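You operate a simulated robot arm through the tools that you are given. There is no shell and no other tool.

The job below is to be done with a simulated two-armed robot. You get a single attempt, and the scene is never put back.

## Task
Seat the teal spool, set the drag to 40 g, wind 30 cm of cord and brake it.
Fine: swing the green lever in and set the drag before winding; leave both so.
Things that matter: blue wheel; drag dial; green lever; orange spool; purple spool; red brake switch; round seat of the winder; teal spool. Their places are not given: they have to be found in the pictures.

Only the result counts: the job must be done as asked and must still hold three seconds after the hand-in. Knocking over, shifting, dropping, spilling or breaking anything else fails it.

## Robot
Two 7-joint arms with two-finger grippers on one trunk that stands fixed in place. Base frame: the origin is at the foot of the trunk, x ahead of it, y to its left, z up. Readings come in mm, degrees, newtons and seconds.
The left shoulder is at [118, 175, 974], the right one opposite. With the tool pointing down near the work surface each hand reaches from about 100 to 920 mm from the base axis, measured 20 degrees to its own side. Payload 2.94 kg a hand.
The TCP of each hand is the grasp point between the finger pads, 30 mm short of the fingertips. In the tool frame z runs along the fingers and y along their closing line. Largest opening 138 mm; the body of the gripper starts 109 mm behind the TCP.
Orientation is told as [roll, pitch, yaw] about the base's x, y, z axes, in that order, counted from this pose: with the fingers straight down and closing along the base's y, the tool's x points along the base's -x, its y along +y and its z along -z.

## Interface
- The arms move only by the tool servo_tool. It takes "left_series", "right_series" or both (then of equal length, played together; a hand with none holds still); each is a list of rows, each a list of 7 numbers: the closure, from 0 (fully open) to 1 (shut), then the shift along the tool's x, y, z in mm, then the turn, a rotation vector about the tool's x, y, z in degrees. In form: [[grip, x, y, z, rx, ry, rz], ...]. A call has 1 to 20 rows; each row shifts and turns the commanded pose from where the row before left it, along the tool's axes as they then stand. Rows are played at 5 a second. More than 50 mm and 8.6 degrees between two rows, or a gripper value outside its range, and nothing of the call is played. A pose out of reach is approached as far as the arm can. The call stops where the force on the tool passes 40 N (or 10 N more than at its start, if that is more) or the arm is blocked; 0.2 s more then pass. The fingers move at their own pace and stop on an object; they squeeze with about 41 N. The grip force told is the motor's: it shows also when the fingers shut on nothing. Time passes only in rows, and 0.2 s behind the last, so rows that do not move let the fingers close. The reply holds the time, the measured pose of the TCP, the force on the tool along the base axes, the opening and the grip force, in the units named above and with some noise, with the torque about the TCP (base axes, N m) and any sound that the robot's microphone picked up, and new pictures: "pictures" is both (left out), scene, wrist or none (wrist: the cameras of the hands that moved).
- Cameras (640 x 400 px; columns grow to the right, rows downward): "scene" is now at [246, 55.8, 1459.6]; the picture's right is [0.65, -0.76, -0.00], its down [-0.53, -0.46, -0.71] and it looks along [0.54, 0.47, -0.70] (base axes); focal length 319 px, centre (320, 200). "left" rides on the left gripper at [71, -19, -146] in its tool frame; the picture's right is [0.26, 0.96, 0.00], its down [-0.85, 0.23, -0.48] and it looks along [-0.46, 0.12, 0.88] (tool axes); focal length 280 px, centre (320, 200). "right" rides on the right gripper at [71, 19, -146] in its tool frame; the picture's right is [-0.26, 0.97, 0.00], its down [-0.85, -0.23, -0.48] and it looks along [-0.46, -0.12, 0.88] (tool axes); focal length 280 px, centre (320, 200).
- move_column(by): slides the trunk up (or, below 0, down) by that many mm; the arms and the scene camera ride with it, the base frame stays. It gives what a move gives, with no picture.
- head_to(pan, tilt): turns the head with the scene camera to pan (to the left, within 120 degrees either way) and tilt (down, from -29 to 69), counted from straight ahead of the robot. It gives what a move gives, and a new picture of the scene camera.
- point_at(camera, pixels): for up to 12 pixels [column, row] of the newest picture of that camera ("zoom" is the newest enlarged one), the place [x, y, z] in the base frame of the surface seen there, good to about 2 mm, but the place of the scene camera against the robot may be out by one fixed shift of up to 25 mm in any direction. No time passes.
- enlarge(camera, box): a new picture of the part [left, top, right, bottom] of that camera's present view, enlarged. No time passes.
- finish_job(): hands the job in; it is judged then, once.

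Open the grippers and draw the arms clear of the work before you hand the job in, unless the task says otherwise.

The tools are called after "Emit:" as a command line: name --argument value ..., lists and objects as JSON in quotes. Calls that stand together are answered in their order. servo_tool: Moves the arms, as the interface text tells. Its arguments: {"type":"object","properties":{"left_series":{"type":"array"},"right_series":{"type":"array"},"pictures":{"type":"string","enum":["both","scene","wrist","none"]}},"required":[]} The other tools are called the same way: move_column (by) slides the trunk up or down; head_to (pan, tilt) turns the head that bears the scene camera; point_at (camera, pixels) gives the place of the surface under pixels of a picture; enlarge (camera, box) takes an enlarged picture of a part of a camera's view; finish_job () hands the job in.

At the start:

```text
time: 0.0
left_tcp_pos: [422.8, 510.2, 1165.0]
left_tool_rot: [0.0, 0.0, -0.1]
left_contact_force: [-0.1, -0.3, 0.6]
left_ft_torque: [-0.02, 0.03, -0.02]
left_finger_gap: 138.1
left_grasp_force: 0.1
right_tcp_pos: [508.0, 52.0, 1217.3]
right_tool_rot: [0.0, 0.0, 0.0]
right_contact_force: [0.1, 0.0, 0.2]
right_ft_torque: [0.02, 0.02, 0.02]
right_finger_gap: 138.0
right_grasp_force: 0.2
trunk travel left (down, up): [-150.0, 584.0]
head pan, tilt: [40.9, 44.4]
```

scene: 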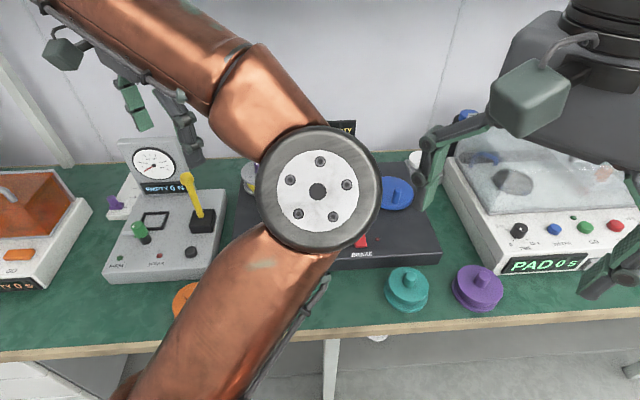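
right: 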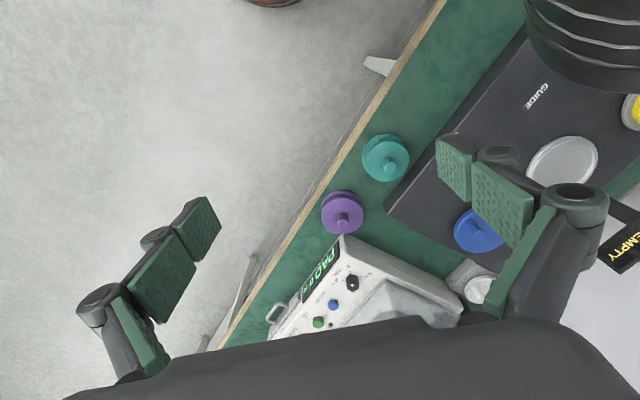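
left: 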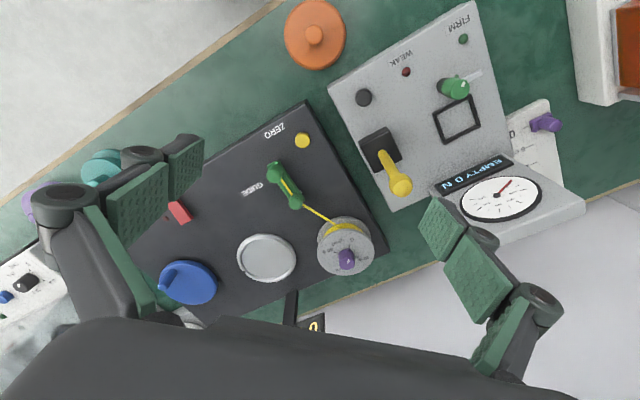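

The left picture shows the dark winder panel with seat (266,258), green lever (285,185), drag dial (346,245), blue wheel (188,282), red switch (178,212), yellow button "ZERO" (302,140). I enlarge it and locate the key points.

Emit:
enlarge --camera "left" --box '[140, 90, 400, 330]'

Emit:
point_at --camera "left" --pixels '[[266, 258], [277, 170], [295, 202], [346, 245], [346, 260], [188, 282], [166, 282], [180, 212], [302, 140], [315, 38], [305, 102], [385, 250]]'

Emit:
point_at --camera "scene" --pixels '[[407, 277], [407, 290], [478, 277], [390, 300], [397, 190], [440, 255]]'

Emit:
point_at --camera "right" --pixels '[[389, 166], [380, 148], [342, 220], [335, 200], [480, 232], [562, 160], [537, 95]]'

```text
1.67 times, centred on (270, 210) of left
```

zoom: 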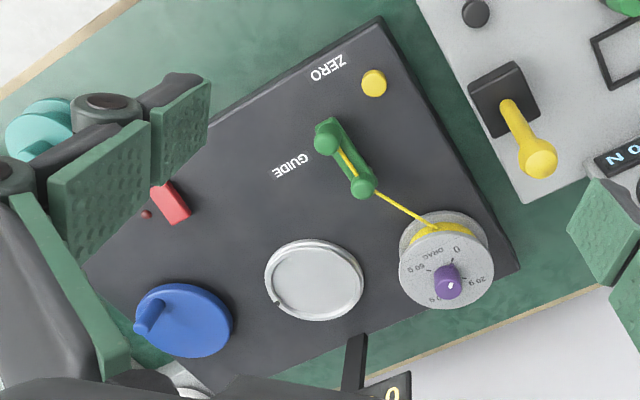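

```text
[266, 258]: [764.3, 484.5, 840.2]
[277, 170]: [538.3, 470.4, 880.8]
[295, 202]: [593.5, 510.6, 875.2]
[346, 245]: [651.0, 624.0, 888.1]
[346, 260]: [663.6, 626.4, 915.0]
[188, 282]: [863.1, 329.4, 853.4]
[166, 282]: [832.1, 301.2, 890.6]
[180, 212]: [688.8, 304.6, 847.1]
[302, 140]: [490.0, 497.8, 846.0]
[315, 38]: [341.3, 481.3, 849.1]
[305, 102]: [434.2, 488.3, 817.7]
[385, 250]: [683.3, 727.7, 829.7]
```

```text
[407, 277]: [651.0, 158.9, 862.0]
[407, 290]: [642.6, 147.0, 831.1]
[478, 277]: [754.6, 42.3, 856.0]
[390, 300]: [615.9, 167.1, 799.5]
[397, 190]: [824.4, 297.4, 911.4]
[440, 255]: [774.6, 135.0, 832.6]
```

```text
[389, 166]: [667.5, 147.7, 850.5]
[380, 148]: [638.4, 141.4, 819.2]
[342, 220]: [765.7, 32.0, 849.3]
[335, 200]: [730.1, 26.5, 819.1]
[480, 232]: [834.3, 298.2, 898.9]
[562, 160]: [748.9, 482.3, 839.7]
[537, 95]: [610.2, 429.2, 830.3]
```

The left arm hides much of the scene view, so I move the left hand ahead over the winder for a closer wrist view and draw the right hand back and to the right.

Emit:
servo_tool --left_series '[[0, -40, 0, 0, 0, 0, 0], [0, -40, 0, 0, 0, 0, 0], [0, -40, 0, 0, 0, 0, 0], [0, -20, 0, 0, 0, 0, 0], [0, 0, 0, 0, 0, 0, 0], [0, 0, 0, 0, 0, 0, 0]]' --right_series '[[0, 20, -40, 0, 0, 0, 0], [0, 20, -40, 0, 0, 0, 0], [0, 20, -40, 0, 0, 0, 0], [0, 20, -40, 0, 0, 0, 0], [0, 20, -40, 0, 0, 0, 0], [0, 20, -40, 0, 0, 0, 0]]'

```text
time: 1.4
left_tcp_pos: [562.5, 509.3, 1164.3]
left_tool_rot: [0.1, 0.0, -0.1]
left_contact_force: [0.1, -0.7, -0.4]
left_ft_torque: [0.03, 0.04, -0.01]
left_finger_gap: 137.9
left_grasp_force: 0.0
right_tcp_pos: [391.0, -179.2, 1201.4]
right_tool_rot: [0.2, 0.1, 0.0]
right_contact_force: [0.9, 0.3, 1.0]
right_ft_torque: [-0.02, 0.02, 0.0]
right_finger_gap: 137.8
right_grasp_force: 0.0
right hand out of reach, approached as far as the arm can: row 6
trunk travel left (down, up): [-150.0, 584.0]
head pan, tilt: [40.9, 44.4]
```

scene: 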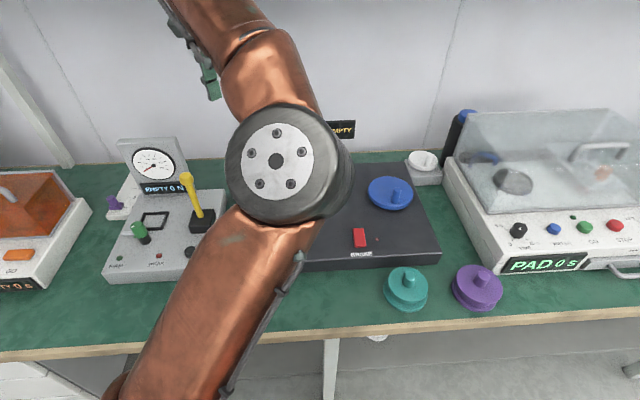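
right: 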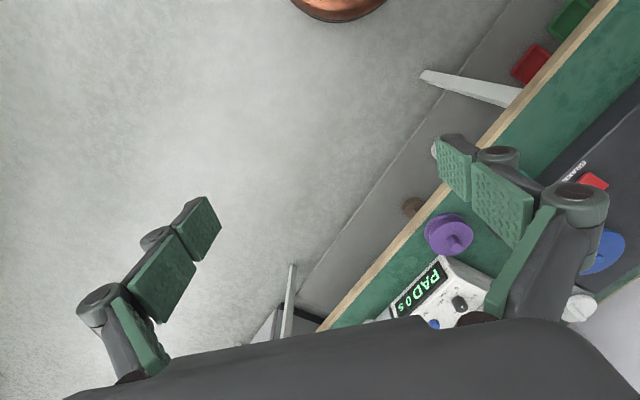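
left: 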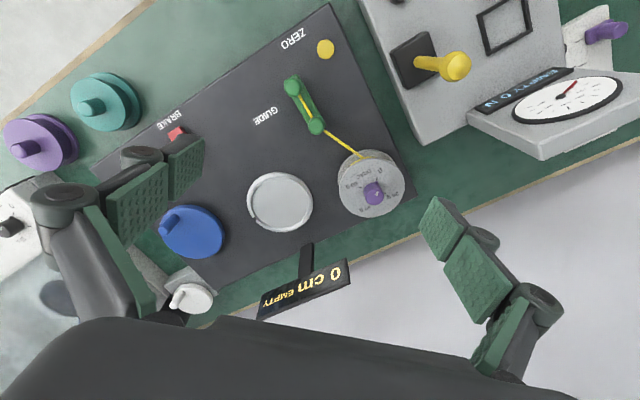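

The picture now shows the seat at (280,202), the lever (292,86)-(316,125), dial knob (374,193) and display "0 cm EMPTY". I enlarge and read positions.

Emit:
enlarge --camera "left" --box '[240, 110, 420, 225]'

Emit:
enlarge --camera "left" --box '[140, 10, 400, 320]'

Emit:
point_at --camera "left" --pixels '[[280, 202], [250, 215], [311, 212], [292, 85], [316, 125], [374, 186], [390, 195], [340, 180], [190, 230], [170, 222], [174, 134], [325, 48]]'

Emit:
point_at --camera "left" --pixels '[[90, 108], [108, 100], [80, 85], [130, 95], [332, 5], [414, 197], [225, 290], [93, 163], [300, 290], [305, 250], [190, 295]]'

```text
3.48 times, centred on (330, 168) of left
```

zoom: 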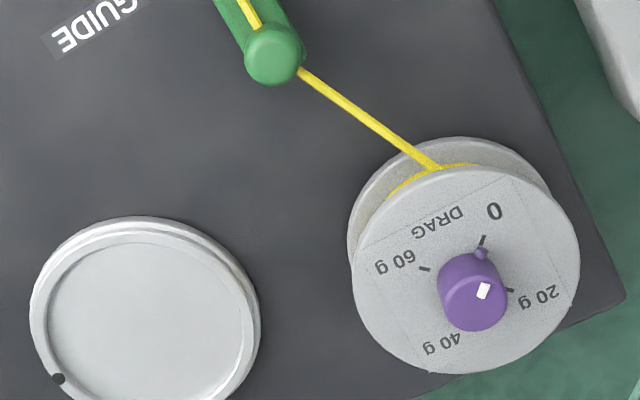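

```text
1.29 times, centred on (270, 165) of left
```

zoom: 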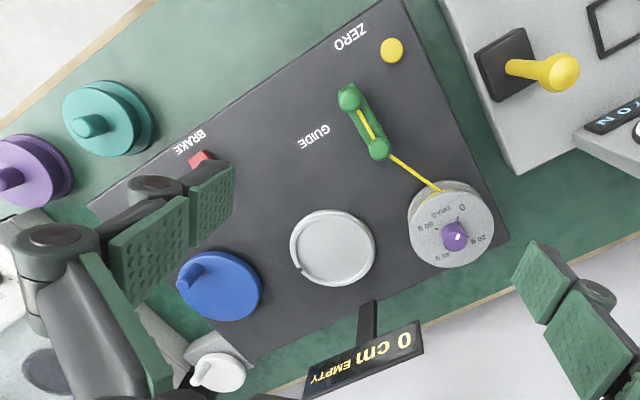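

```text
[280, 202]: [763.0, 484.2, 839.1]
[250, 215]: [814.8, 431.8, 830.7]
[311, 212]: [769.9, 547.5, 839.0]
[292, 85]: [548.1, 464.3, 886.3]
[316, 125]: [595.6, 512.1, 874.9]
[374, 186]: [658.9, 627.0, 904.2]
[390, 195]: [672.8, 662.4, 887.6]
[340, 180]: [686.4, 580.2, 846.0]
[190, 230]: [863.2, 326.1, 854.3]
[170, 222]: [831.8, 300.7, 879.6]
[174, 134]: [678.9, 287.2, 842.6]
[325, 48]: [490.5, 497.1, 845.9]
```

```text
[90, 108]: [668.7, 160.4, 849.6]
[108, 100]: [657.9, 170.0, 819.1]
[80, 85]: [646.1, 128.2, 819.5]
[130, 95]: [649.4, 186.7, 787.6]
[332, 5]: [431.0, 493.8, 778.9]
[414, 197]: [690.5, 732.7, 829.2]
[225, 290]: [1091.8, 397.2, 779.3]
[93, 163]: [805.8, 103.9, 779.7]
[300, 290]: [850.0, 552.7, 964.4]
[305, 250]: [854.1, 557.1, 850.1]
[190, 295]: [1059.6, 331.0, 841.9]
```

The display reads 0 cm and EMPTY; the dial pointer is at 0 with 20, 40, 60 g going clockwise. I enlarge the lever, seat, spools, wheel and brake and locate the tick labels.

Emit:
enlarge --camera "left" --box '[240, 20, 400, 140]'

Emit:
enlarge --camera "scene" --box '[320, 150, 520, 330]'

Emit:
enlarge --camera "left" --box '[230, 160, 330, 250]'

Emit:
enlarge --camera "left" --box '[330, 140, 420, 225]'

```text
3.33 times, centred on (320, 80) of left
```

zoom: 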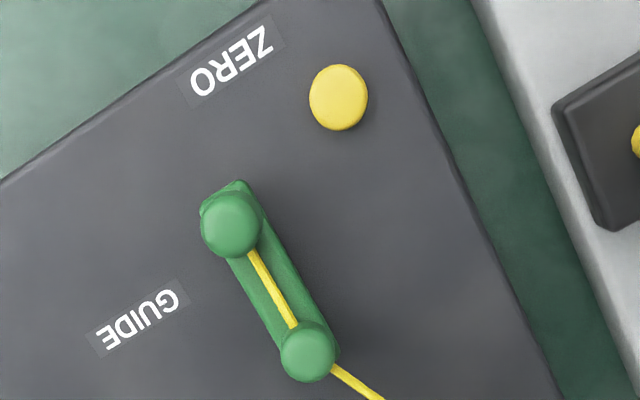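

```text
2.22 times, centred on (420, 240) of scene
```

zoom: 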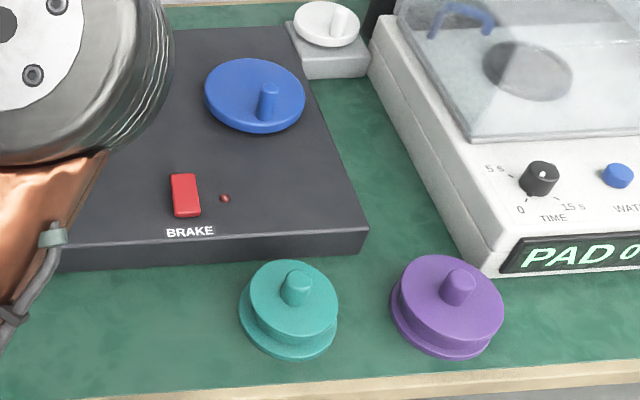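

```text
4.44 times, centred on (280, 205) of left
```

zoom: 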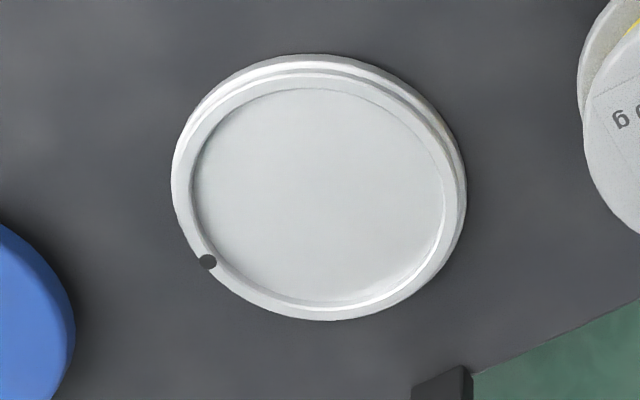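

```text
4.71 times, centred on (375, 182) of left
```

zoom: 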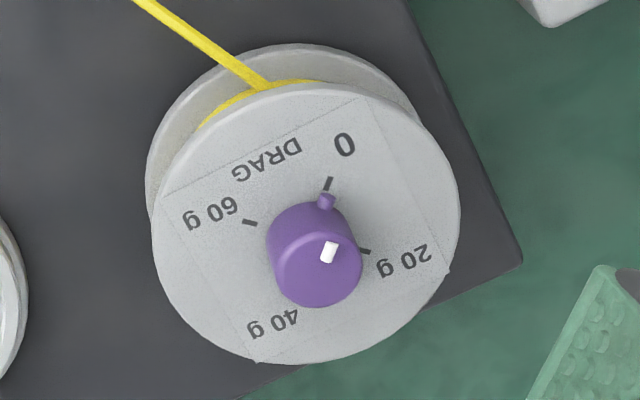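

I read the dial's ticks, knob and edges from the newest zoom.

Emit:
point_at --camera "zoom" --pixels '[[330, 183], [250, 222], [363, 250], [344, 145], [212, 213], [405, 260], [272, 322], [325, 200], [315, 270], [330, 252], [160, 200], [457, 230]]'

Emit:
enlarge --camera "left" --box '[240, 160, 320, 240]'

```text
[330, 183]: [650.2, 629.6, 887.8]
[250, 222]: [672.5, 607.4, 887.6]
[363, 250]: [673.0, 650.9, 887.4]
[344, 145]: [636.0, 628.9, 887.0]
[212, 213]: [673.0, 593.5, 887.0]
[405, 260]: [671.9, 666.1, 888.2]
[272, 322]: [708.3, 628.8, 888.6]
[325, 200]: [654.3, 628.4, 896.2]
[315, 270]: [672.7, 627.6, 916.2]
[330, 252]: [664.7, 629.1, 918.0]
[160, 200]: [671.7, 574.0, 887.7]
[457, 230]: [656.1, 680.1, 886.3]
```

```text
5.00 times, centred on (280, 200) of left
```

zoom: 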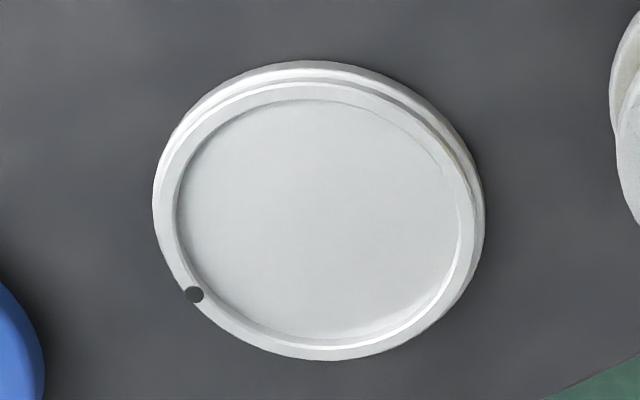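

I measure the seat ring, recess and dark dot from this zoom.

Emit:
point_at --camera "zoom" --pixels '[[193, 294], [320, 215], [180, 200], [166, 200], [200, 190], [320, 98], [320, 88], [320, 345], [320, 330], [455, 255], [468, 255], [445, 250]]'

Emit:
enlarge --camera "left" --box '[60, 60, 160, 140]'

```text
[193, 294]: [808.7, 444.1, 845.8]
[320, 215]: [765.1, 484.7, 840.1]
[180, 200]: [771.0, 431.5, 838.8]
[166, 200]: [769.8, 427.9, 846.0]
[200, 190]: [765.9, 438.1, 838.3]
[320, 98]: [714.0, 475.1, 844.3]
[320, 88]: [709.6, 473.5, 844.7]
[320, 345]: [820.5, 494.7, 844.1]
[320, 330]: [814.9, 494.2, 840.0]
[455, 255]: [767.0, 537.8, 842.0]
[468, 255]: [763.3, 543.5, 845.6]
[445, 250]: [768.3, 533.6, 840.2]
```

```text
5.00 times, centred on (110, 100) of left
```

zoom: 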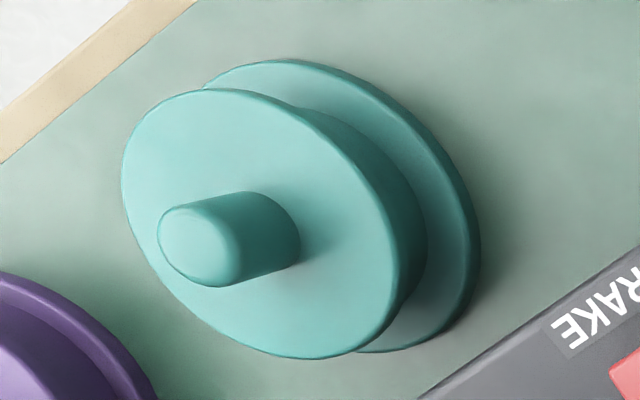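

I measure the teal spool's knob and flanges from this zoom.

Emit:
point_at --camera "zoom" --pixels '[[192, 248], [270, 230], [130, 180], [240, 95], [395, 270], [300, 352], [280, 110], [420, 120], [475, 260], [400, 345], [225, 280], [240, 195]]'

Emit:
point_at --camera "left" --pixels '[[78, 107], [174, 131], [182, 140], [180, 125], [176, 218], [180, 240], [315, 40], [160, 226], [190, 207], [222, 240]]'

```text
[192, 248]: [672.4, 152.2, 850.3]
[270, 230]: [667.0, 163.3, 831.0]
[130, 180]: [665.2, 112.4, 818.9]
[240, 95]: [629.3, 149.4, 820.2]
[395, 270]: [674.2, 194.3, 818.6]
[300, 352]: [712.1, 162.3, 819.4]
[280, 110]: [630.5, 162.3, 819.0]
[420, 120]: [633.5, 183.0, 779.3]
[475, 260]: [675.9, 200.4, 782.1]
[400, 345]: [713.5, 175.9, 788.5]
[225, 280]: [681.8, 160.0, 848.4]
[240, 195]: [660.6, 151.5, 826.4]
```

```text
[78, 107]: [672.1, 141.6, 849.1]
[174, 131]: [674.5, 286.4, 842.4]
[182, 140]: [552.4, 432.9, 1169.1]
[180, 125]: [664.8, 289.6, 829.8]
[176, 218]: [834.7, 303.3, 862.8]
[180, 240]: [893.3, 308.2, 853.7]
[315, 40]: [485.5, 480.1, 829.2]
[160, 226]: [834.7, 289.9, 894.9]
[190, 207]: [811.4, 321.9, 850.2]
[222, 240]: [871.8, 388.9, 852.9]
```

Teal spool: centre about (670.5,153.5), knob top z 850, top flange z 819. I move the left hand above it at z≈1000 with the fingers partly closed and look again.

Emit:
servo_tool --left_series '[[0.3, -12, -39.5, 18.2, 0, 0, 0], [0.565, -12, -39.5, 18.2, 0, 0, 0], [0.565, -12, -39.5, 18.2, 0, 0, 0], [0.565, -12, -39.5, 18.2, 0, 0, 0], [0.565, -12, -39.5, 18.2, 0, 0, 0], [0.565, -12, -39.5, 18.2, 0, 0, 0], [0.565, -12, -39.5, 18.2, 0, 0, 0], [0.565, -12, -39.5, 18.2, 0, 0, 0], [0.565, -12, -39.5, 18.2, 0, 0, 0], [0.565, 0, 0, 0, 0, 0, 0], [0.565, 0, 0, 0, 0, 0, 0]]'

```text
time: 3.8
left_tcp_pos: [668.7, 152.7, 1000.5]
left_tool_rot: [0.1, 0.0, -0.1]
left_contact_force: [0.5, 0.3, 0.5]
left_ft_torque: [0.01, -0.01, -0.01]
left_finger_gap: 59.9
left_grasp_force: 0.1
right_tcp_pos: [390.9, -178.9, 1202.5]
right_tool_rot: [0.2, 0.0, 0.0]
right_contact_force: [0.1, 0.0, 0.9]
right_ft_torque: [0.04, 0.01, -0.02]
right_finger_gap: 137.7
right_grasp_force: 0.0
trunk travel left (down, up): [-150.0, 584.0]
head pan, tilt: [40.9, 44.4]
```

scene: 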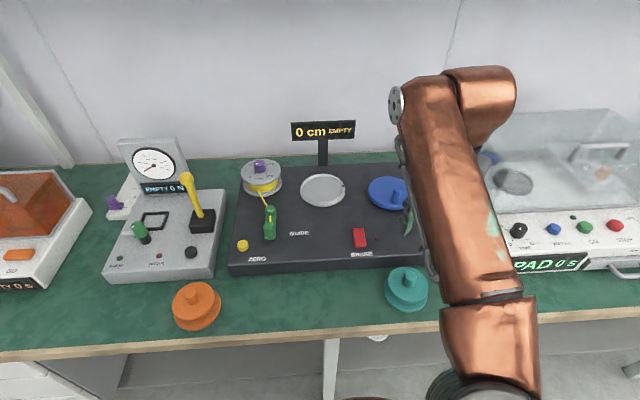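
left: 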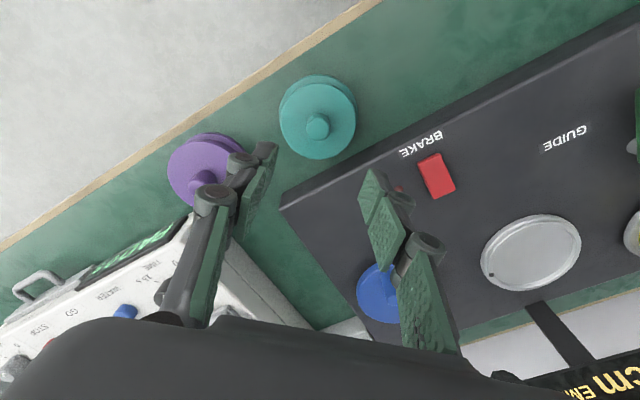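

The teal spool is at (317,118) in the left view. I enlarge it and measure its centre more precisely.

Emit:
enlarge --camera "left" --box '[260, 60, 370, 170]'

Emit:
point_at --camera "left" --pixels '[[318, 125], [279, 115], [355, 115], [317, 157], [317, 86], [306, 126], [330, 126]]'

Emit:
enlarge --camera "scene" --box '[220, 110, 430, 280]'

```text
3.64 times, centred on (315, 115) of left
```

zoom: 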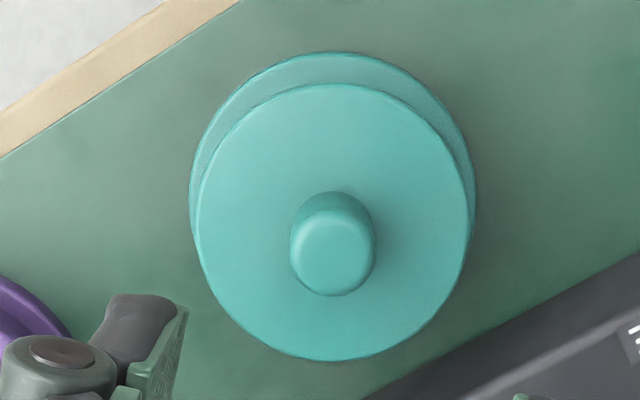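

```text
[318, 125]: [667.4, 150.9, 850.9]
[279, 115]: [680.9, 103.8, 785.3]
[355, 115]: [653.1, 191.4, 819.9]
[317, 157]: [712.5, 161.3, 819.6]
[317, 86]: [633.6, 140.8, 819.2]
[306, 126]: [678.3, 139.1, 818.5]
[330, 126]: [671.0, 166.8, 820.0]
```

```text
2.35 times, centred on (325, 195) of scene
```

zoom: 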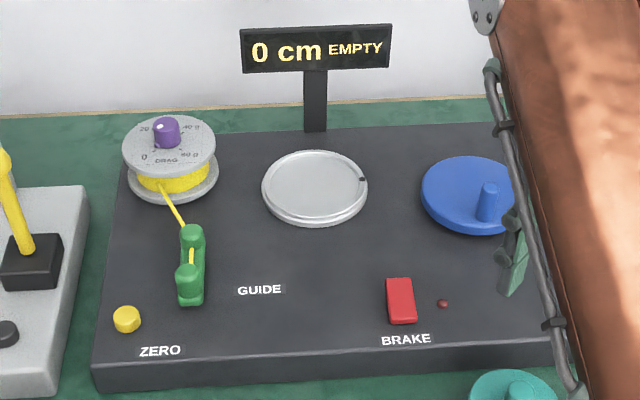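

I sample more points on the teal spool's rim and knob for the centre.

Emit:
point_at --camera "left" --pixels '[[318.3, 130.1], [281.5, 121], [355, 121], [318.3, 84.5], [318.3, 158], [309, 130], [328, 130], [318, 139], [318, 121], [294, 93], [344, 146]]'

```text
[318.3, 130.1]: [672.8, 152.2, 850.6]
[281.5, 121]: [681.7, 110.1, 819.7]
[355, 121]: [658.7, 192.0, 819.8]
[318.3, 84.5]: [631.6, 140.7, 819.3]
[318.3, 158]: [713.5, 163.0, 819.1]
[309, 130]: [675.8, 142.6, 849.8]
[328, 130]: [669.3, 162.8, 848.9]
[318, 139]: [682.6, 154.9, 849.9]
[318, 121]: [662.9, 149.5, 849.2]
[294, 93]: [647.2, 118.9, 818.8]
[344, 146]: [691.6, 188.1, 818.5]
```

Knob centre ≈(672,152.3), top 850, flange 819.3. I descend to TCP z≈852 (tips 3 mm above the flange), not closing yet.

Emit:
servo_tool --left_series '[[0.565, -3.3, -0.4, 30, 0, 0, 0], [0.565, 0, 0, 40, 0, 0, 0], [0.565, 0, 0, 40, 0, 0, 0], [0.565, 0, 0, 25, 0, 0, 0], [0.565, 0, 0, 13.5, 0, 0, 0], [0.565, 0, 0, 0, 0, 0, 0], [0.565, 0, 0, 0, 0, 0, 0]]' --pictures "wrist"

```text
time: 5.4
left_tcp_pos: [672.1, 154.0, 852.1]
left_tool_rot: [0.0, 0.0, -0.1]
left_contact_force: [0.3, -0.1, 0.3]
left_ft_torque: [-0.01, 0.0, -0.01]
left_finger_gap: 59.8
left_grasp_force: 0.1
right_tcp_pos: [391.5, -179.8, 1201.7]
right_tool_rot: [0.1, 0.0, 0.1]
right_contact_force: [0.1, 0.5, -1.4]
right_ft_torque: [0.04, -0.04, -0.01]
right_finger_gap: 138.0
right_grasp_force: 0.1
trunk travel left (down, up): [-150.0, 584.0]
head pan, tilt: [40.9, 44.4]
```

left: 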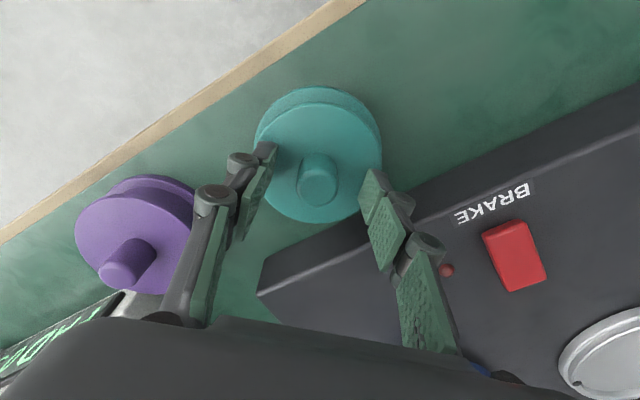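

The knob stands between the fingers at (318,180). I close on it.

Emit:
servo_tool --left_series '[[0.75, 0, 0, 0, 0, 0, 0], [1, 0, 0, 0, 0, 0, 0], [1, 0, 0, 0, 0, 0, 0], [1, 0, 0, 0, 0, 0, 0], [1, 0, 0, 0, 0, 0, 0], [1, 0, 0, 0, 0, 0, 0]]' --pictures "wrist"

```text
time: 6.8
left_tcp_pos: [671.3, 154.5, 852.5]
left_tool_rot: [-0.1, 0.0, 0.0]
left_contact_force: [0.5, -0.1, -0.4]
left_ft_torque: [0.0, -0.02, -0.01]
left_finger_gap: 24.8
left_grasp_force: 41.0
right_tcp_pos: [389.5, -177.6, 1202.6]
right_tool_rot: [0.1, 0.0, 0.1]
right_contact_force: [0.5, 0.1, 0.0]
right_ft_torque: [0.0, 0.01, -0.02]
right_finger_gap: 137.9
right_grasp_force: 0.0
trunk travel left (down, up): [-150.0, 584.0]
head pan, tilt: [40.9, 44.4]
```

left: 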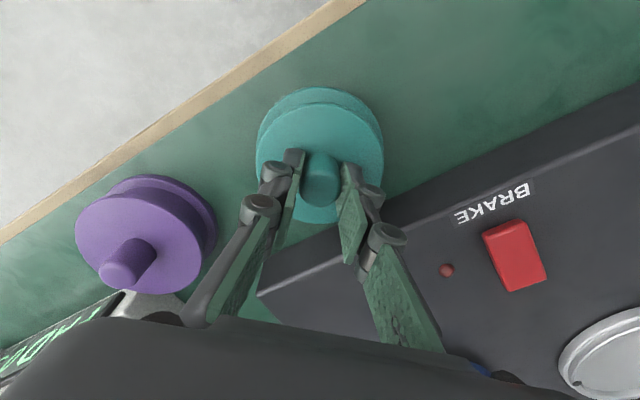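

Gripped (gap 24.8 mm, 41 N). I lift 115 mm and carry the spool over to the seat at about (765,485).

Emit:
servo_tool --left_series '[[1, 0, 0, -15, 0, 0, 0], [1, 0, 0, -40, 0, 0, 0], [1, 0, 0, -40, 0, 0, 0], [1, 0, 0, -20, 0, 0, 0], [1, -10, 35, 0, 0, 0, 0], [1, -12, 42, 0, 0, 0, 0], [1, -12, 42, 0, 0, 0, 0], [1, -12, 42, 0, 0, 0, 0], [1, -12, 42, 0, 0, 0, 0], [1, -12, 42, 0, 0, 0, 0], [1, -12, 42, 0, 0, 0, 0], [1, -11.7, 43, 0, 0, 0, 0], [1, 0, 0, 0, 0, 0, 0], [1, 0, 0, 0, 0, 0, 0], [1, 0, 0, 0, 0, 0, 0]]'

```text
time: 10.0
left_tcp_pos: [765.4, 484.2, 965.1]
left_tool_rot: [0.0, 0.0, -0.1]
left_contact_force: [-0.4, 0.5, 0.4]
left_ft_torque: [0.03, -0.01, 0.03]
left_finger_gap: 0.1
left_grasp_force: 28.4
right_tcp_pos: [391.8, -178.5, 1202.7]
right_tool_rot: [0.0, -0.1, 0.1]
right_contact_force: [0.3, -0.9, 1.0]
right_ft_torque: [0.05, 0.02, -0.01]
right_finger_gap: 138.1
right_grasp_force: 0.1
trunk travel left (down, up): [-150.0, 584.0]
head pan, tilt: [40.9, 44.4]
```

scene: 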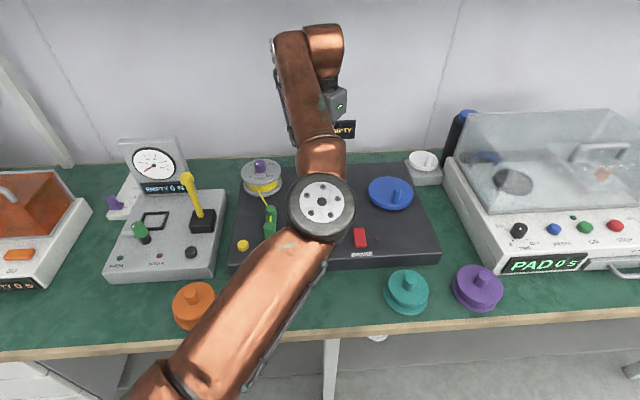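
left: 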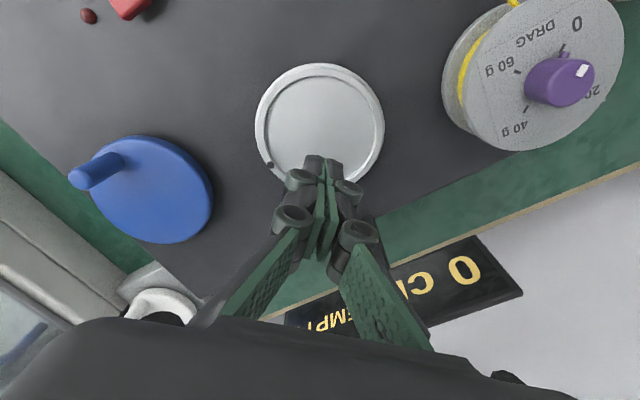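

The fingers shut on nothing (gap 0.1): the knob slipped out at the lift, and the teal spool still stands at (407,285) in the scene picture. I look at the spool closely to choose a better grip.

Emit:
enlarge --camera "scene" --box '[370, 255, 445, 320]'

Emit:
point_at --camera "scene" --pixels '[[407, 275], [384, 290], [427, 290]]'

Emit:
enlarge --camera "left" --box '[260, 140, 420, 280]'

Emit:
enlarge --camera "right" --box '[400, 60, 640, 300]'

```text
6.15 times, centred on (408, 288) of scene
```

zoom: 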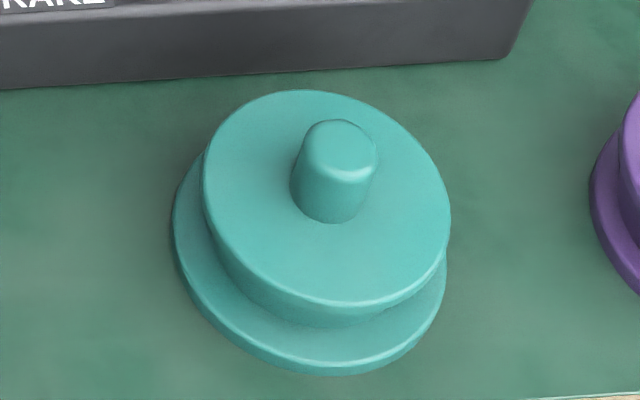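

```text
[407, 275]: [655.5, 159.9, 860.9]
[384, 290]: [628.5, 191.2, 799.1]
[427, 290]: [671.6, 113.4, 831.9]
```

```text
2.86 times, centred on (340, 210) of left
```

zoom: 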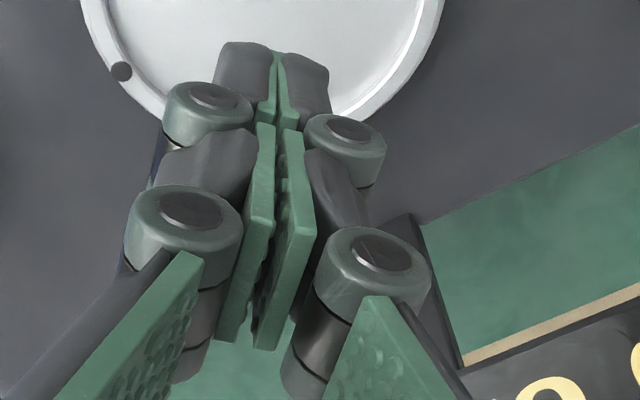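

```text
1.67 times, centred on (520, 180) of right
```

zoom: 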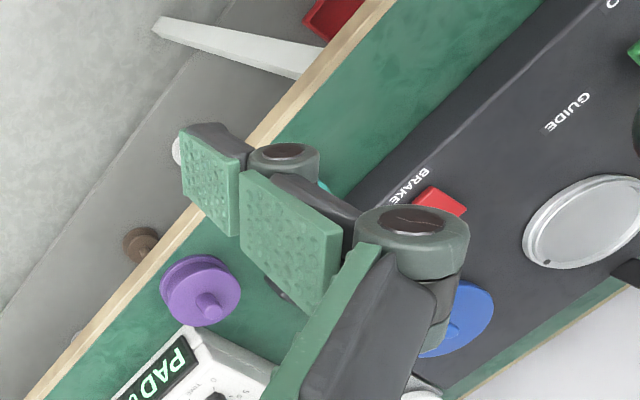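

The fingertips are jointed segments, so a deeper grip at the TCP on the upper flange rim (diameter ≈82 mm) should hold better. I measure the flange heights in the scene zoom.

Emit:
enlarge --camera "scene" --box '[380, 285, 430, 320]'

```text
11.43 times, centred on (405, 302) of scene
```

zoom: 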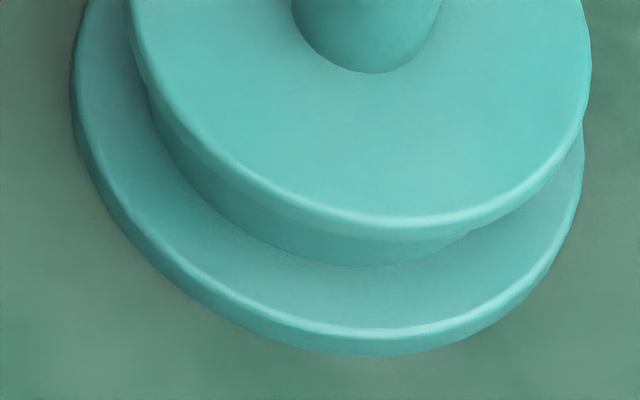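

Emit:
point_at --camera "zoom" --pixels '[[370, 200], [370, 225], [370, 233], [365, 255], [360, 275], [350, 325], [350, 340], [350, 352], [345, 365], [330, 305]]'

```text
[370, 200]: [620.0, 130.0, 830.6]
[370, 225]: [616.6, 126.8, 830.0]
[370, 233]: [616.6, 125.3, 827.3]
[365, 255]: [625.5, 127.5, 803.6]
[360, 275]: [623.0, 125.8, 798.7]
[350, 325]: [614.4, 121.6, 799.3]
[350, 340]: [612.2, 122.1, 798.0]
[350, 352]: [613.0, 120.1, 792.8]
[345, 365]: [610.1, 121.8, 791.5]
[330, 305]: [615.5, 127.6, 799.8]
```

Upper flange rim is about z 813–819, lower flange top ≈788. I go back above the teal spool, open to 110 mm and turn the hand 44° so that the closing line runs parallel to the panel edge.

Emit:
servo_tool --left_series '[[0.8, 11.7, -41.5, 0, 0, 0, 0], [0.6, 11.7, -41.5, 0, 0, 0, 0], [0.4, 11.7, -41.5, 0, 0, 0, 0], [0.2, 11.7, -41.5, 0, 0, 0, 0], [0.2, 11.7, -41.5, 0, 0, 0, 0], [0.2, 11.7, -41.5, 0, 0, 0, 0], [0.2, 11.7, -41.5, 0, 0, 0, 0], [0.2, 11.5, -41.4, 0, 0, 0, 0], [0.2, 0, 0, 0, 0, 0, -7.33], [0.2, 0, 0, 0, 0, 0, -7.33], [0.2, 0, 0, 0, 0, 0, -7.33], [0.2, 0, 0, 0, 0, 0, -7.33], [0.2, 0, 0, 0, 0, 0, -7.33], [0.2, 0, 0, 0, 0, 0, -7.33], [0.2, 0, 0, 0, 0, 0, 0], [0.2, 0, 0, 0, 0, 0, 0]]'

```text
time: 13.4
left_tcp_pos: [670.1, 153.6, 966.3]
left_tool_rot: [0.0, -0.1, 43.8]
left_contact_force: [-0.7, -0.7, -0.2]
left_ft_torque: [-0.01, -0.03, -0.01]
left_finger_gap: 110.5
left_grasp_force: 0.0
right_tcp_pos: [390.3, -178.2, 1202.4]
right_tool_rot: [0.1, 0.1, 0.0]
right_contact_force: [0.1, 0.0, -0.3]
right_ft_torque: [0.05, -0.03, -0.02]
right_finger_gap: 138.1
right_grasp_force: 0.0
trunk travel left (down, up): [-150.0, 584.0]
head pan, tilt: [40.9, 44.4]
```

scene: 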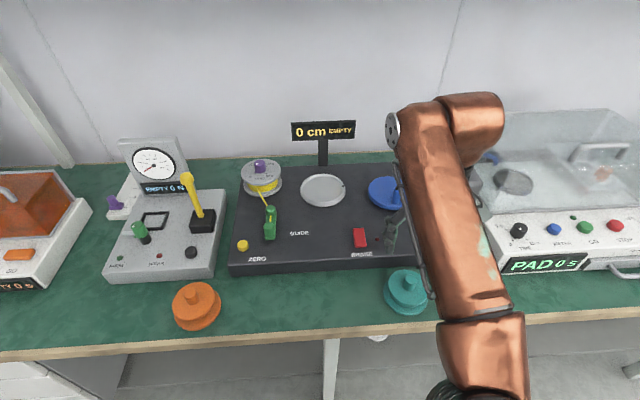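
left: 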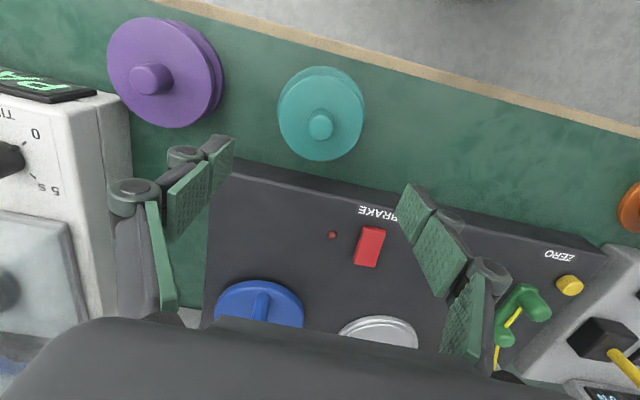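

The hand is turned; teal spool at (320,115). I measure its centre again from this view.

Emit:
enlarge --camera "left" --box '[265, 55, 375, 170]'

Emit:
point_at --camera "left" --pixels '[[321, 126], [311, 126], [331, 126], [321, 117], [321, 135], [280, 115], [362, 115], [320, 77], [320, 157], [292, 148], [348, 88]]'

```text
3.48 times, centred on (320, 112) of left
```

zoom: 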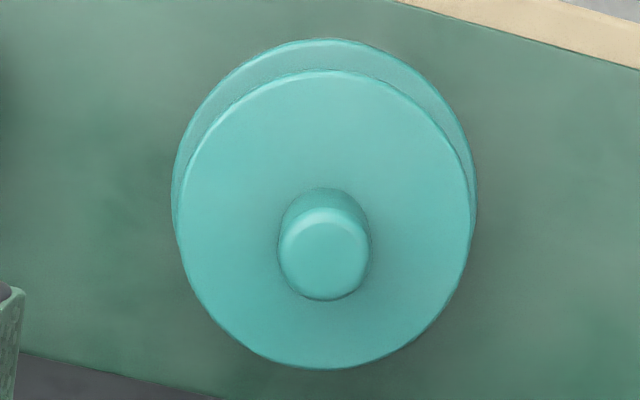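

```text
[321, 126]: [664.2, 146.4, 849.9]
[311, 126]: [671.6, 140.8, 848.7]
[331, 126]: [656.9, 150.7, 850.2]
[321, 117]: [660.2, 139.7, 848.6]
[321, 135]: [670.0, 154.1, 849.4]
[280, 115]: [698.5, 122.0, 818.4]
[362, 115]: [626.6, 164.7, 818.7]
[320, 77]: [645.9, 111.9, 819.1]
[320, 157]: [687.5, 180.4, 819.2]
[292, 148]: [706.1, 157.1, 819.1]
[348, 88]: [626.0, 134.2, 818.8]
```

Spool centre is now ≈(665.3,145.9). I align and descend to TCP z≈823, fingers straddling the upper flange.

Emit:
servo_tool --left_series '[[0.2, 8.8, -2.2, 20, 0, 0, 0], [0.2, 0, 0, 35, 0, 0, 0], [0.2, 0, 0, 35, 0, 0, 0], [0.2, 0, 0, 25, 0, 0, 0], [0.2, 0, 0, 15, 0, 0, 0], [0.2, 0, 0, 8, 0, 0, 0], [0.2, 0, 0, 5, 0, 0, 0], [0.2, 0, 0, 0, 0, 0, 0], [0.2, 0, 0, 0, 0, 0, 0]]'

```text
time: 15.4
left_tcp_pos: [670.0, 164.8, 828.7]
left_tool_rot: [-0.2, 0.0, 43.7]
left_contact_force: [-0.1, -0.3, -0.4]
left_ft_torque: [0.0, 0.01, -0.02]
left_finger_gap: 110.4
left_grasp_force: 0.1
left hand out of reach, approached as far as the arm can: row 1, 2, 3
right_tcp_pos: [391.3, -179.2, 1202.2]
right_tool_rot: [0.1, 0.0, 0.0]
right_contact_force: [0.2, -0.9, -0.2]
right_ft_torque: [0.0, 0.03, 0.0]
right_finger_gap: 138.3
right_grasp_force: 0.0
trunk travel left (down, up): [-150.0, 584.0]
head pan, tilt: [40.9, 44.4]
```

scene: 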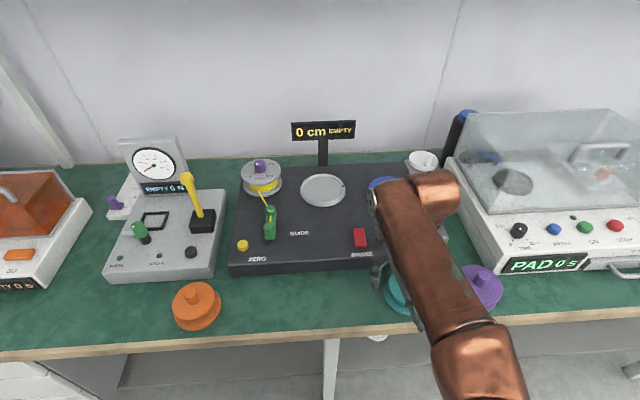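
left: 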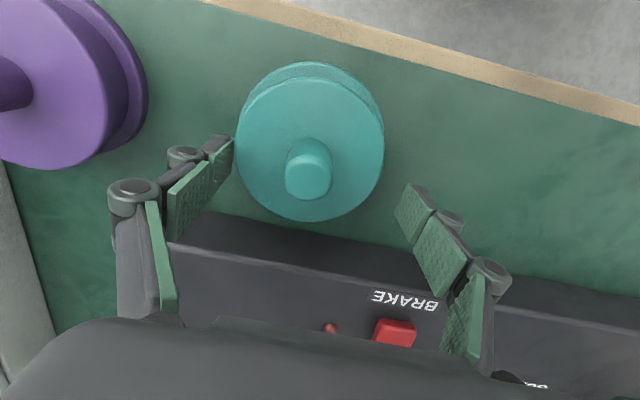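

The arm met a reach limit, leaving the hand ~19 mm off toward the panel at z 828.7, still clear. I step back toward the spool centre in small moves to see whether the pose is reachable here.

Emit:
servo_tool --left_series '[[0.2, 3, -5, 0, 0, 0, 0], [0.2, 5, -5, 0, 0, 0, 0], [0.2, 5, 0, 0, 0, 0, 0], [0.2, 3.5, 0, 0, 0, 0, 0], [0.2, 0, 0, 0, 0, 0, 0], [0.2, 0, 0, 0, 0, 0, 0]]' --pictures "wrist"

```text
time: 16.8
left_tcp_pos: [659.7, 160.1, 826.6]
left_tool_rot: [-0.1, 0.2, 43.6]
left_contact_force: [0.3, -0.5, -0.2]
left_ft_torque: [0.0, 0.04, -0.03]
left_finger_gap: 110.5
left_grasp_force: 0.2
left hand out of reach, approached as far as the arm can: row 1, 2, 4
right_tcp_pos: [390.5, -178.2, 1201.5]
right_tool_rot: [0.1, 0.0, 0.0]
right_contact_force: [-0.7, 0.8, -0.7]
right_ft_torque: [0.0, -0.01, 0.01]
right_finger_gap: 138.1
right_grasp_force: 0.1
trunk travel left (down, up): [-150.0, 584.0]
head pan, tilt: [40.9, 44.4]
```

left: 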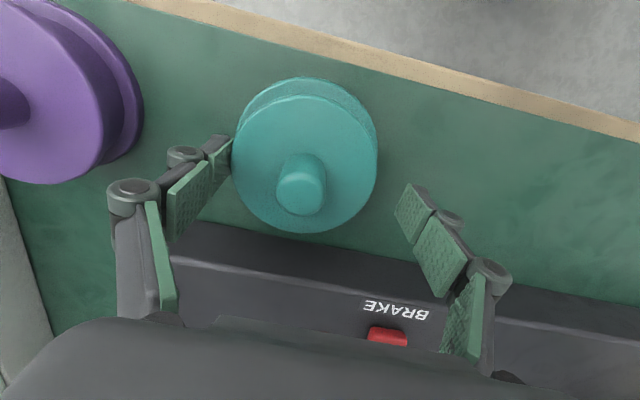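

Moves to the right are blocked at this yaw (a wrist limit). I rise above the knob, turn back to about yaw 12°, where the earlier pose was reachable, and look again.

Emit:
servo_tool --left_series '[[0.2, 0, 0, -20, 0, 0, 0], [0.2, 0, 0, -35, 0, 0, 0], [0.2, 0, 0, -35, 0, 0, 0], [0.2, 0, 0, 0, 0, 0, 8], [0.2, 0, 0, 0, 0, 0, 8], [0.2, 0, 0, 0, 0, 0, 8], [0.2, 0, 0, 0, 0, 0, 8], [0.2, 0, 0, 0, 0, 0, 0], [0.2, 0, 0, 0, 0, 0, 0]]'

```text
time: 18.8
left_tcp_pos: [659.2, 161.1, 918.0]
left_tool_rot: [0.1, 0.1, 11.9]
left_contact_force: [0.2, 0.4, 1.2]
left_ft_torque: [0.01, 0.01, 0.01]
left_finger_gap: 110.5
left_grasp_force: 0.1
right_tcp_pos: [390.1, -178.6, 1202.2]
right_tool_rot: [0.0, 0.1, 0.0]
right_contact_force: [0.5, 0.3, 1.0]
right_ft_torque: [0.01, -0.01, -0.01]
right_finger_gap: 138.2
right_grasp_force: 0.0
trunk travel left (down, up): [-150.0, 584.0]
head pan, tilt: [40.9, 44.4]
```

scene: 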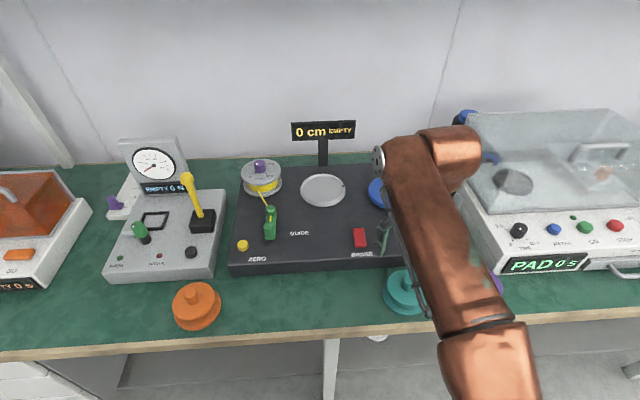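
left: 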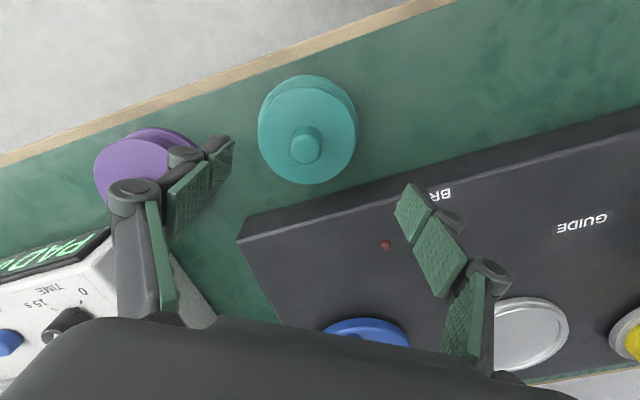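

I measure the teal spool (knob at (305,148)) and the panel edge once more from here.

Emit:
point_at --camera "left" --pixels '[[306, 149], [293, 149], [318, 149], [306, 160], [259, 132], [356, 132], [307, 87], [307, 182], [272, 168], [341, 100], [245, 220], [400, 175]]'

```text
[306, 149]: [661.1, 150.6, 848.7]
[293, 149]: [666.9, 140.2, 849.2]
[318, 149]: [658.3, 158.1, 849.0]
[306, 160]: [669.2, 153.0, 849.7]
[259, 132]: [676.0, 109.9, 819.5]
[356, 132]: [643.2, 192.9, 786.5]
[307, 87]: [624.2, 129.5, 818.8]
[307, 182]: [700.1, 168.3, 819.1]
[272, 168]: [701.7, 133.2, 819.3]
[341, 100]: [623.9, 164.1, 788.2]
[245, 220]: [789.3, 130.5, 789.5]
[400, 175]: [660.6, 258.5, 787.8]
```

Centre is now ≈(662.5,149.3). I first align laterally at this height, checking for reach.

Emit:
servo_tool --left_series '[[0.2, -0.8, -12.2, 0, 0, 0, 0], [0.2, 0, 0, 20, 0, 0, 0], [0.2, 0, 0, 20, 0, 0, 0], [0.2, 0, 0, 0, 0, 0, 0], [0.2, 0, 0, 0, 0, 0, 0]]' --pictures "wrist"

```text
time: 20.0
left_tcp_pos: [663.0, 148.4, 879.3]
left_tool_rot: [0.0, 0.0, 11.8]
left_contact_force: [-0.4, -0.5, -1.4]
left_ft_torque: [0.03, 0.01, -0.02]
left_finger_gap: 110.4
left_grasp_force: 0.1
right_tcp_pos: [391.3, -178.1, 1202.8]
right_tool_rot: [0.2, 0.1, -0.1]
right_contact_force: [0.7, -0.9, 0.3]
right_ft_torque: [0.01, 0.0, -0.01]
right_finger_gap: 137.9
right_grasp_force: 0.2
trunk travel left (down, up): [-150.0, 584.0]
head pan, tilt: [40.9, 44.4]
```

left: 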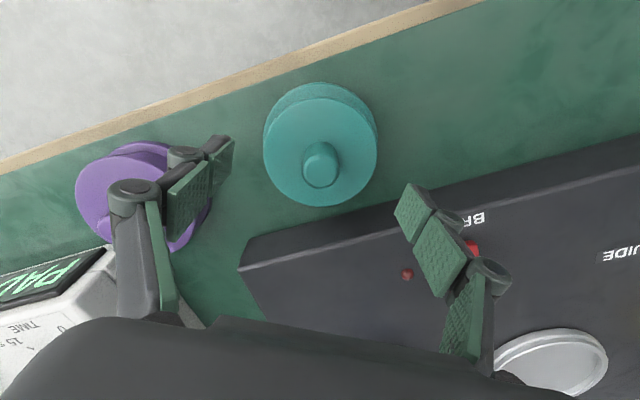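

Aligned at (663,148.4). I descend to z≈823.

Emit:
servo_tool --left_series '[[0.23, 0, 0.5, 20, 0, 0, 0], [0.23, 0, 0, 18, 0, 0, 0], [0.23, 0, 0, 12, 0, 0, 0], [0.23, 0, 0, 6, 0, 0, 0], [0.23, 0, 0, 0, 0, 0, 0], [0.23, 0, 0, 0, 0, 0, 0]]' --pictures "wrist"

```text
time: 21.4
left_tcp_pos: [661.6, 148.8, 821.6]
left_tool_rot: [0.0, 0.0, 11.9]
left_contact_force: [0.1, -0.4, -0.7]
left_ft_torque: [-0.03, -0.02, 0.02]
left_finger_gap: 106.2
left_grasp_force: 0.1
right_tcp_pos: [391.2, -179.2, 1201.5]
right_tool_rot: [0.1, 0.0, -0.1]
right_contact_force: [0.5, -0.6, 0.6]
right_ft_torque: [-0.01, -0.01, -0.01]
right_finger_gap: 138.1
right_grasp_force: 0.0
trunk travel left (down, up): [-150.0, 584.0]
head pan, tilt: [40.9, 44.4]
```

left: 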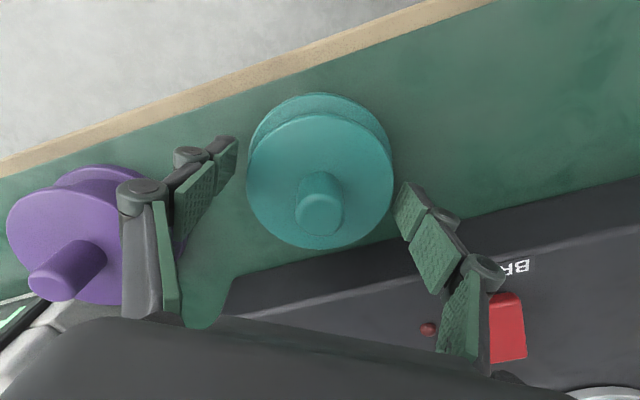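

The flange is straddled and centred. I close.

Emit:
servo_tool --left_series '[[0.35, 0, 0, 0, 0, 0, 0], [0.5, 0, 0, 0, 0, 0, 0], [1, 0, 0, 0, 0, 0, 0], [1, 0, 0, 0, 0, 0, 0], [1, 0, 0, 0, 0, 0, 0]]' --pictures "wrist"

```text
time: 22.6
left_tcp_pos: [661.6, 150.1, 821.9]
left_tool_rot: [0.0, 0.0, 11.9]
left_contact_force: [0.5, 0.3, 1.2]
left_ft_torque: [0.07, 0.01, -0.02]
left_finger_gap: 86.0
left_grasp_force: 40.9
right_tcp_pos: [391.3, -177.7, 1202.1]
right_tool_rot: [0.1, 0.0, 0.0]
right_contact_force: [-0.8, 0.4, 0.5]
right_ft_torque: [-0.02, 0.02, 0.02]
right_finger_gap: 137.9
right_grasp_force: 0.0
trunk travel left (down, up): [-150.0, 584.0]
head pan, tilt: [40.9, 44.4]
```

left: 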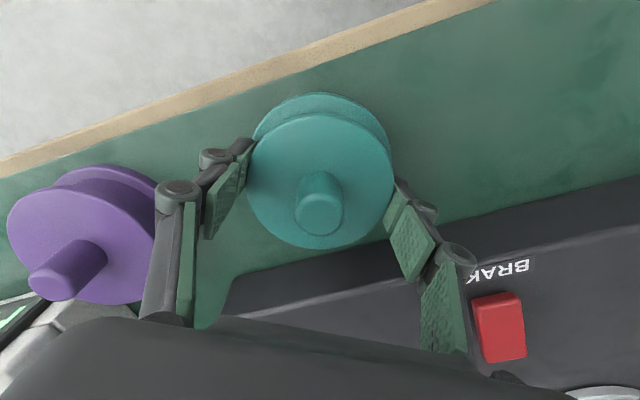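

Gap 86 mm, 41 N. I lift slowly by 25 mm and check that it holds.

Emit:
servo_tool --left_series '[[1, 0, 0, -3, 0, 0, 0], [1, 0, 0, -5, 0, 0, 0], [1, 0, 0, -8, 0, 0, 0], [1, 0, 0, -9, 0, 0, 0], [1, 0, 0, 0, 0, 0, 0]]'

```text
time: 23.8
left_tcp_pos: [661.0, 150.0, 846.8]
left_tool_rot: [0.0, 0.1, 11.9]
left_contact_force: [-0.6, -0.4, -0.3]
left_ft_torque: [0.02, 0.0, -0.01]
left_finger_gap: 85.7
left_grasp_force: 41.0
right_tcp_pos: [391.5, -178.7, 1201.3]
right_tool_rot: [0.1, 0.0, -0.1]
right_contact_force: [-0.1, -0.5, 0.1]
right_ft_torque: [0.04, 0.01, 0.01]
right_finger_gap: 138.0
right_grasp_force: 0.1
trunk travel left (down, up): [-150.0, 584.0]
head pan, tilt: [40.9, 44.4]
```

scene: 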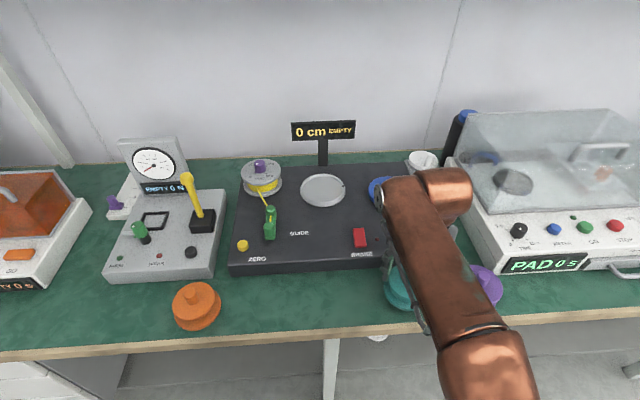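
left: 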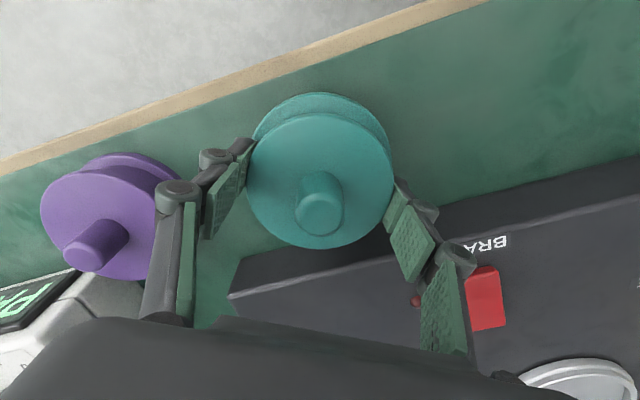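

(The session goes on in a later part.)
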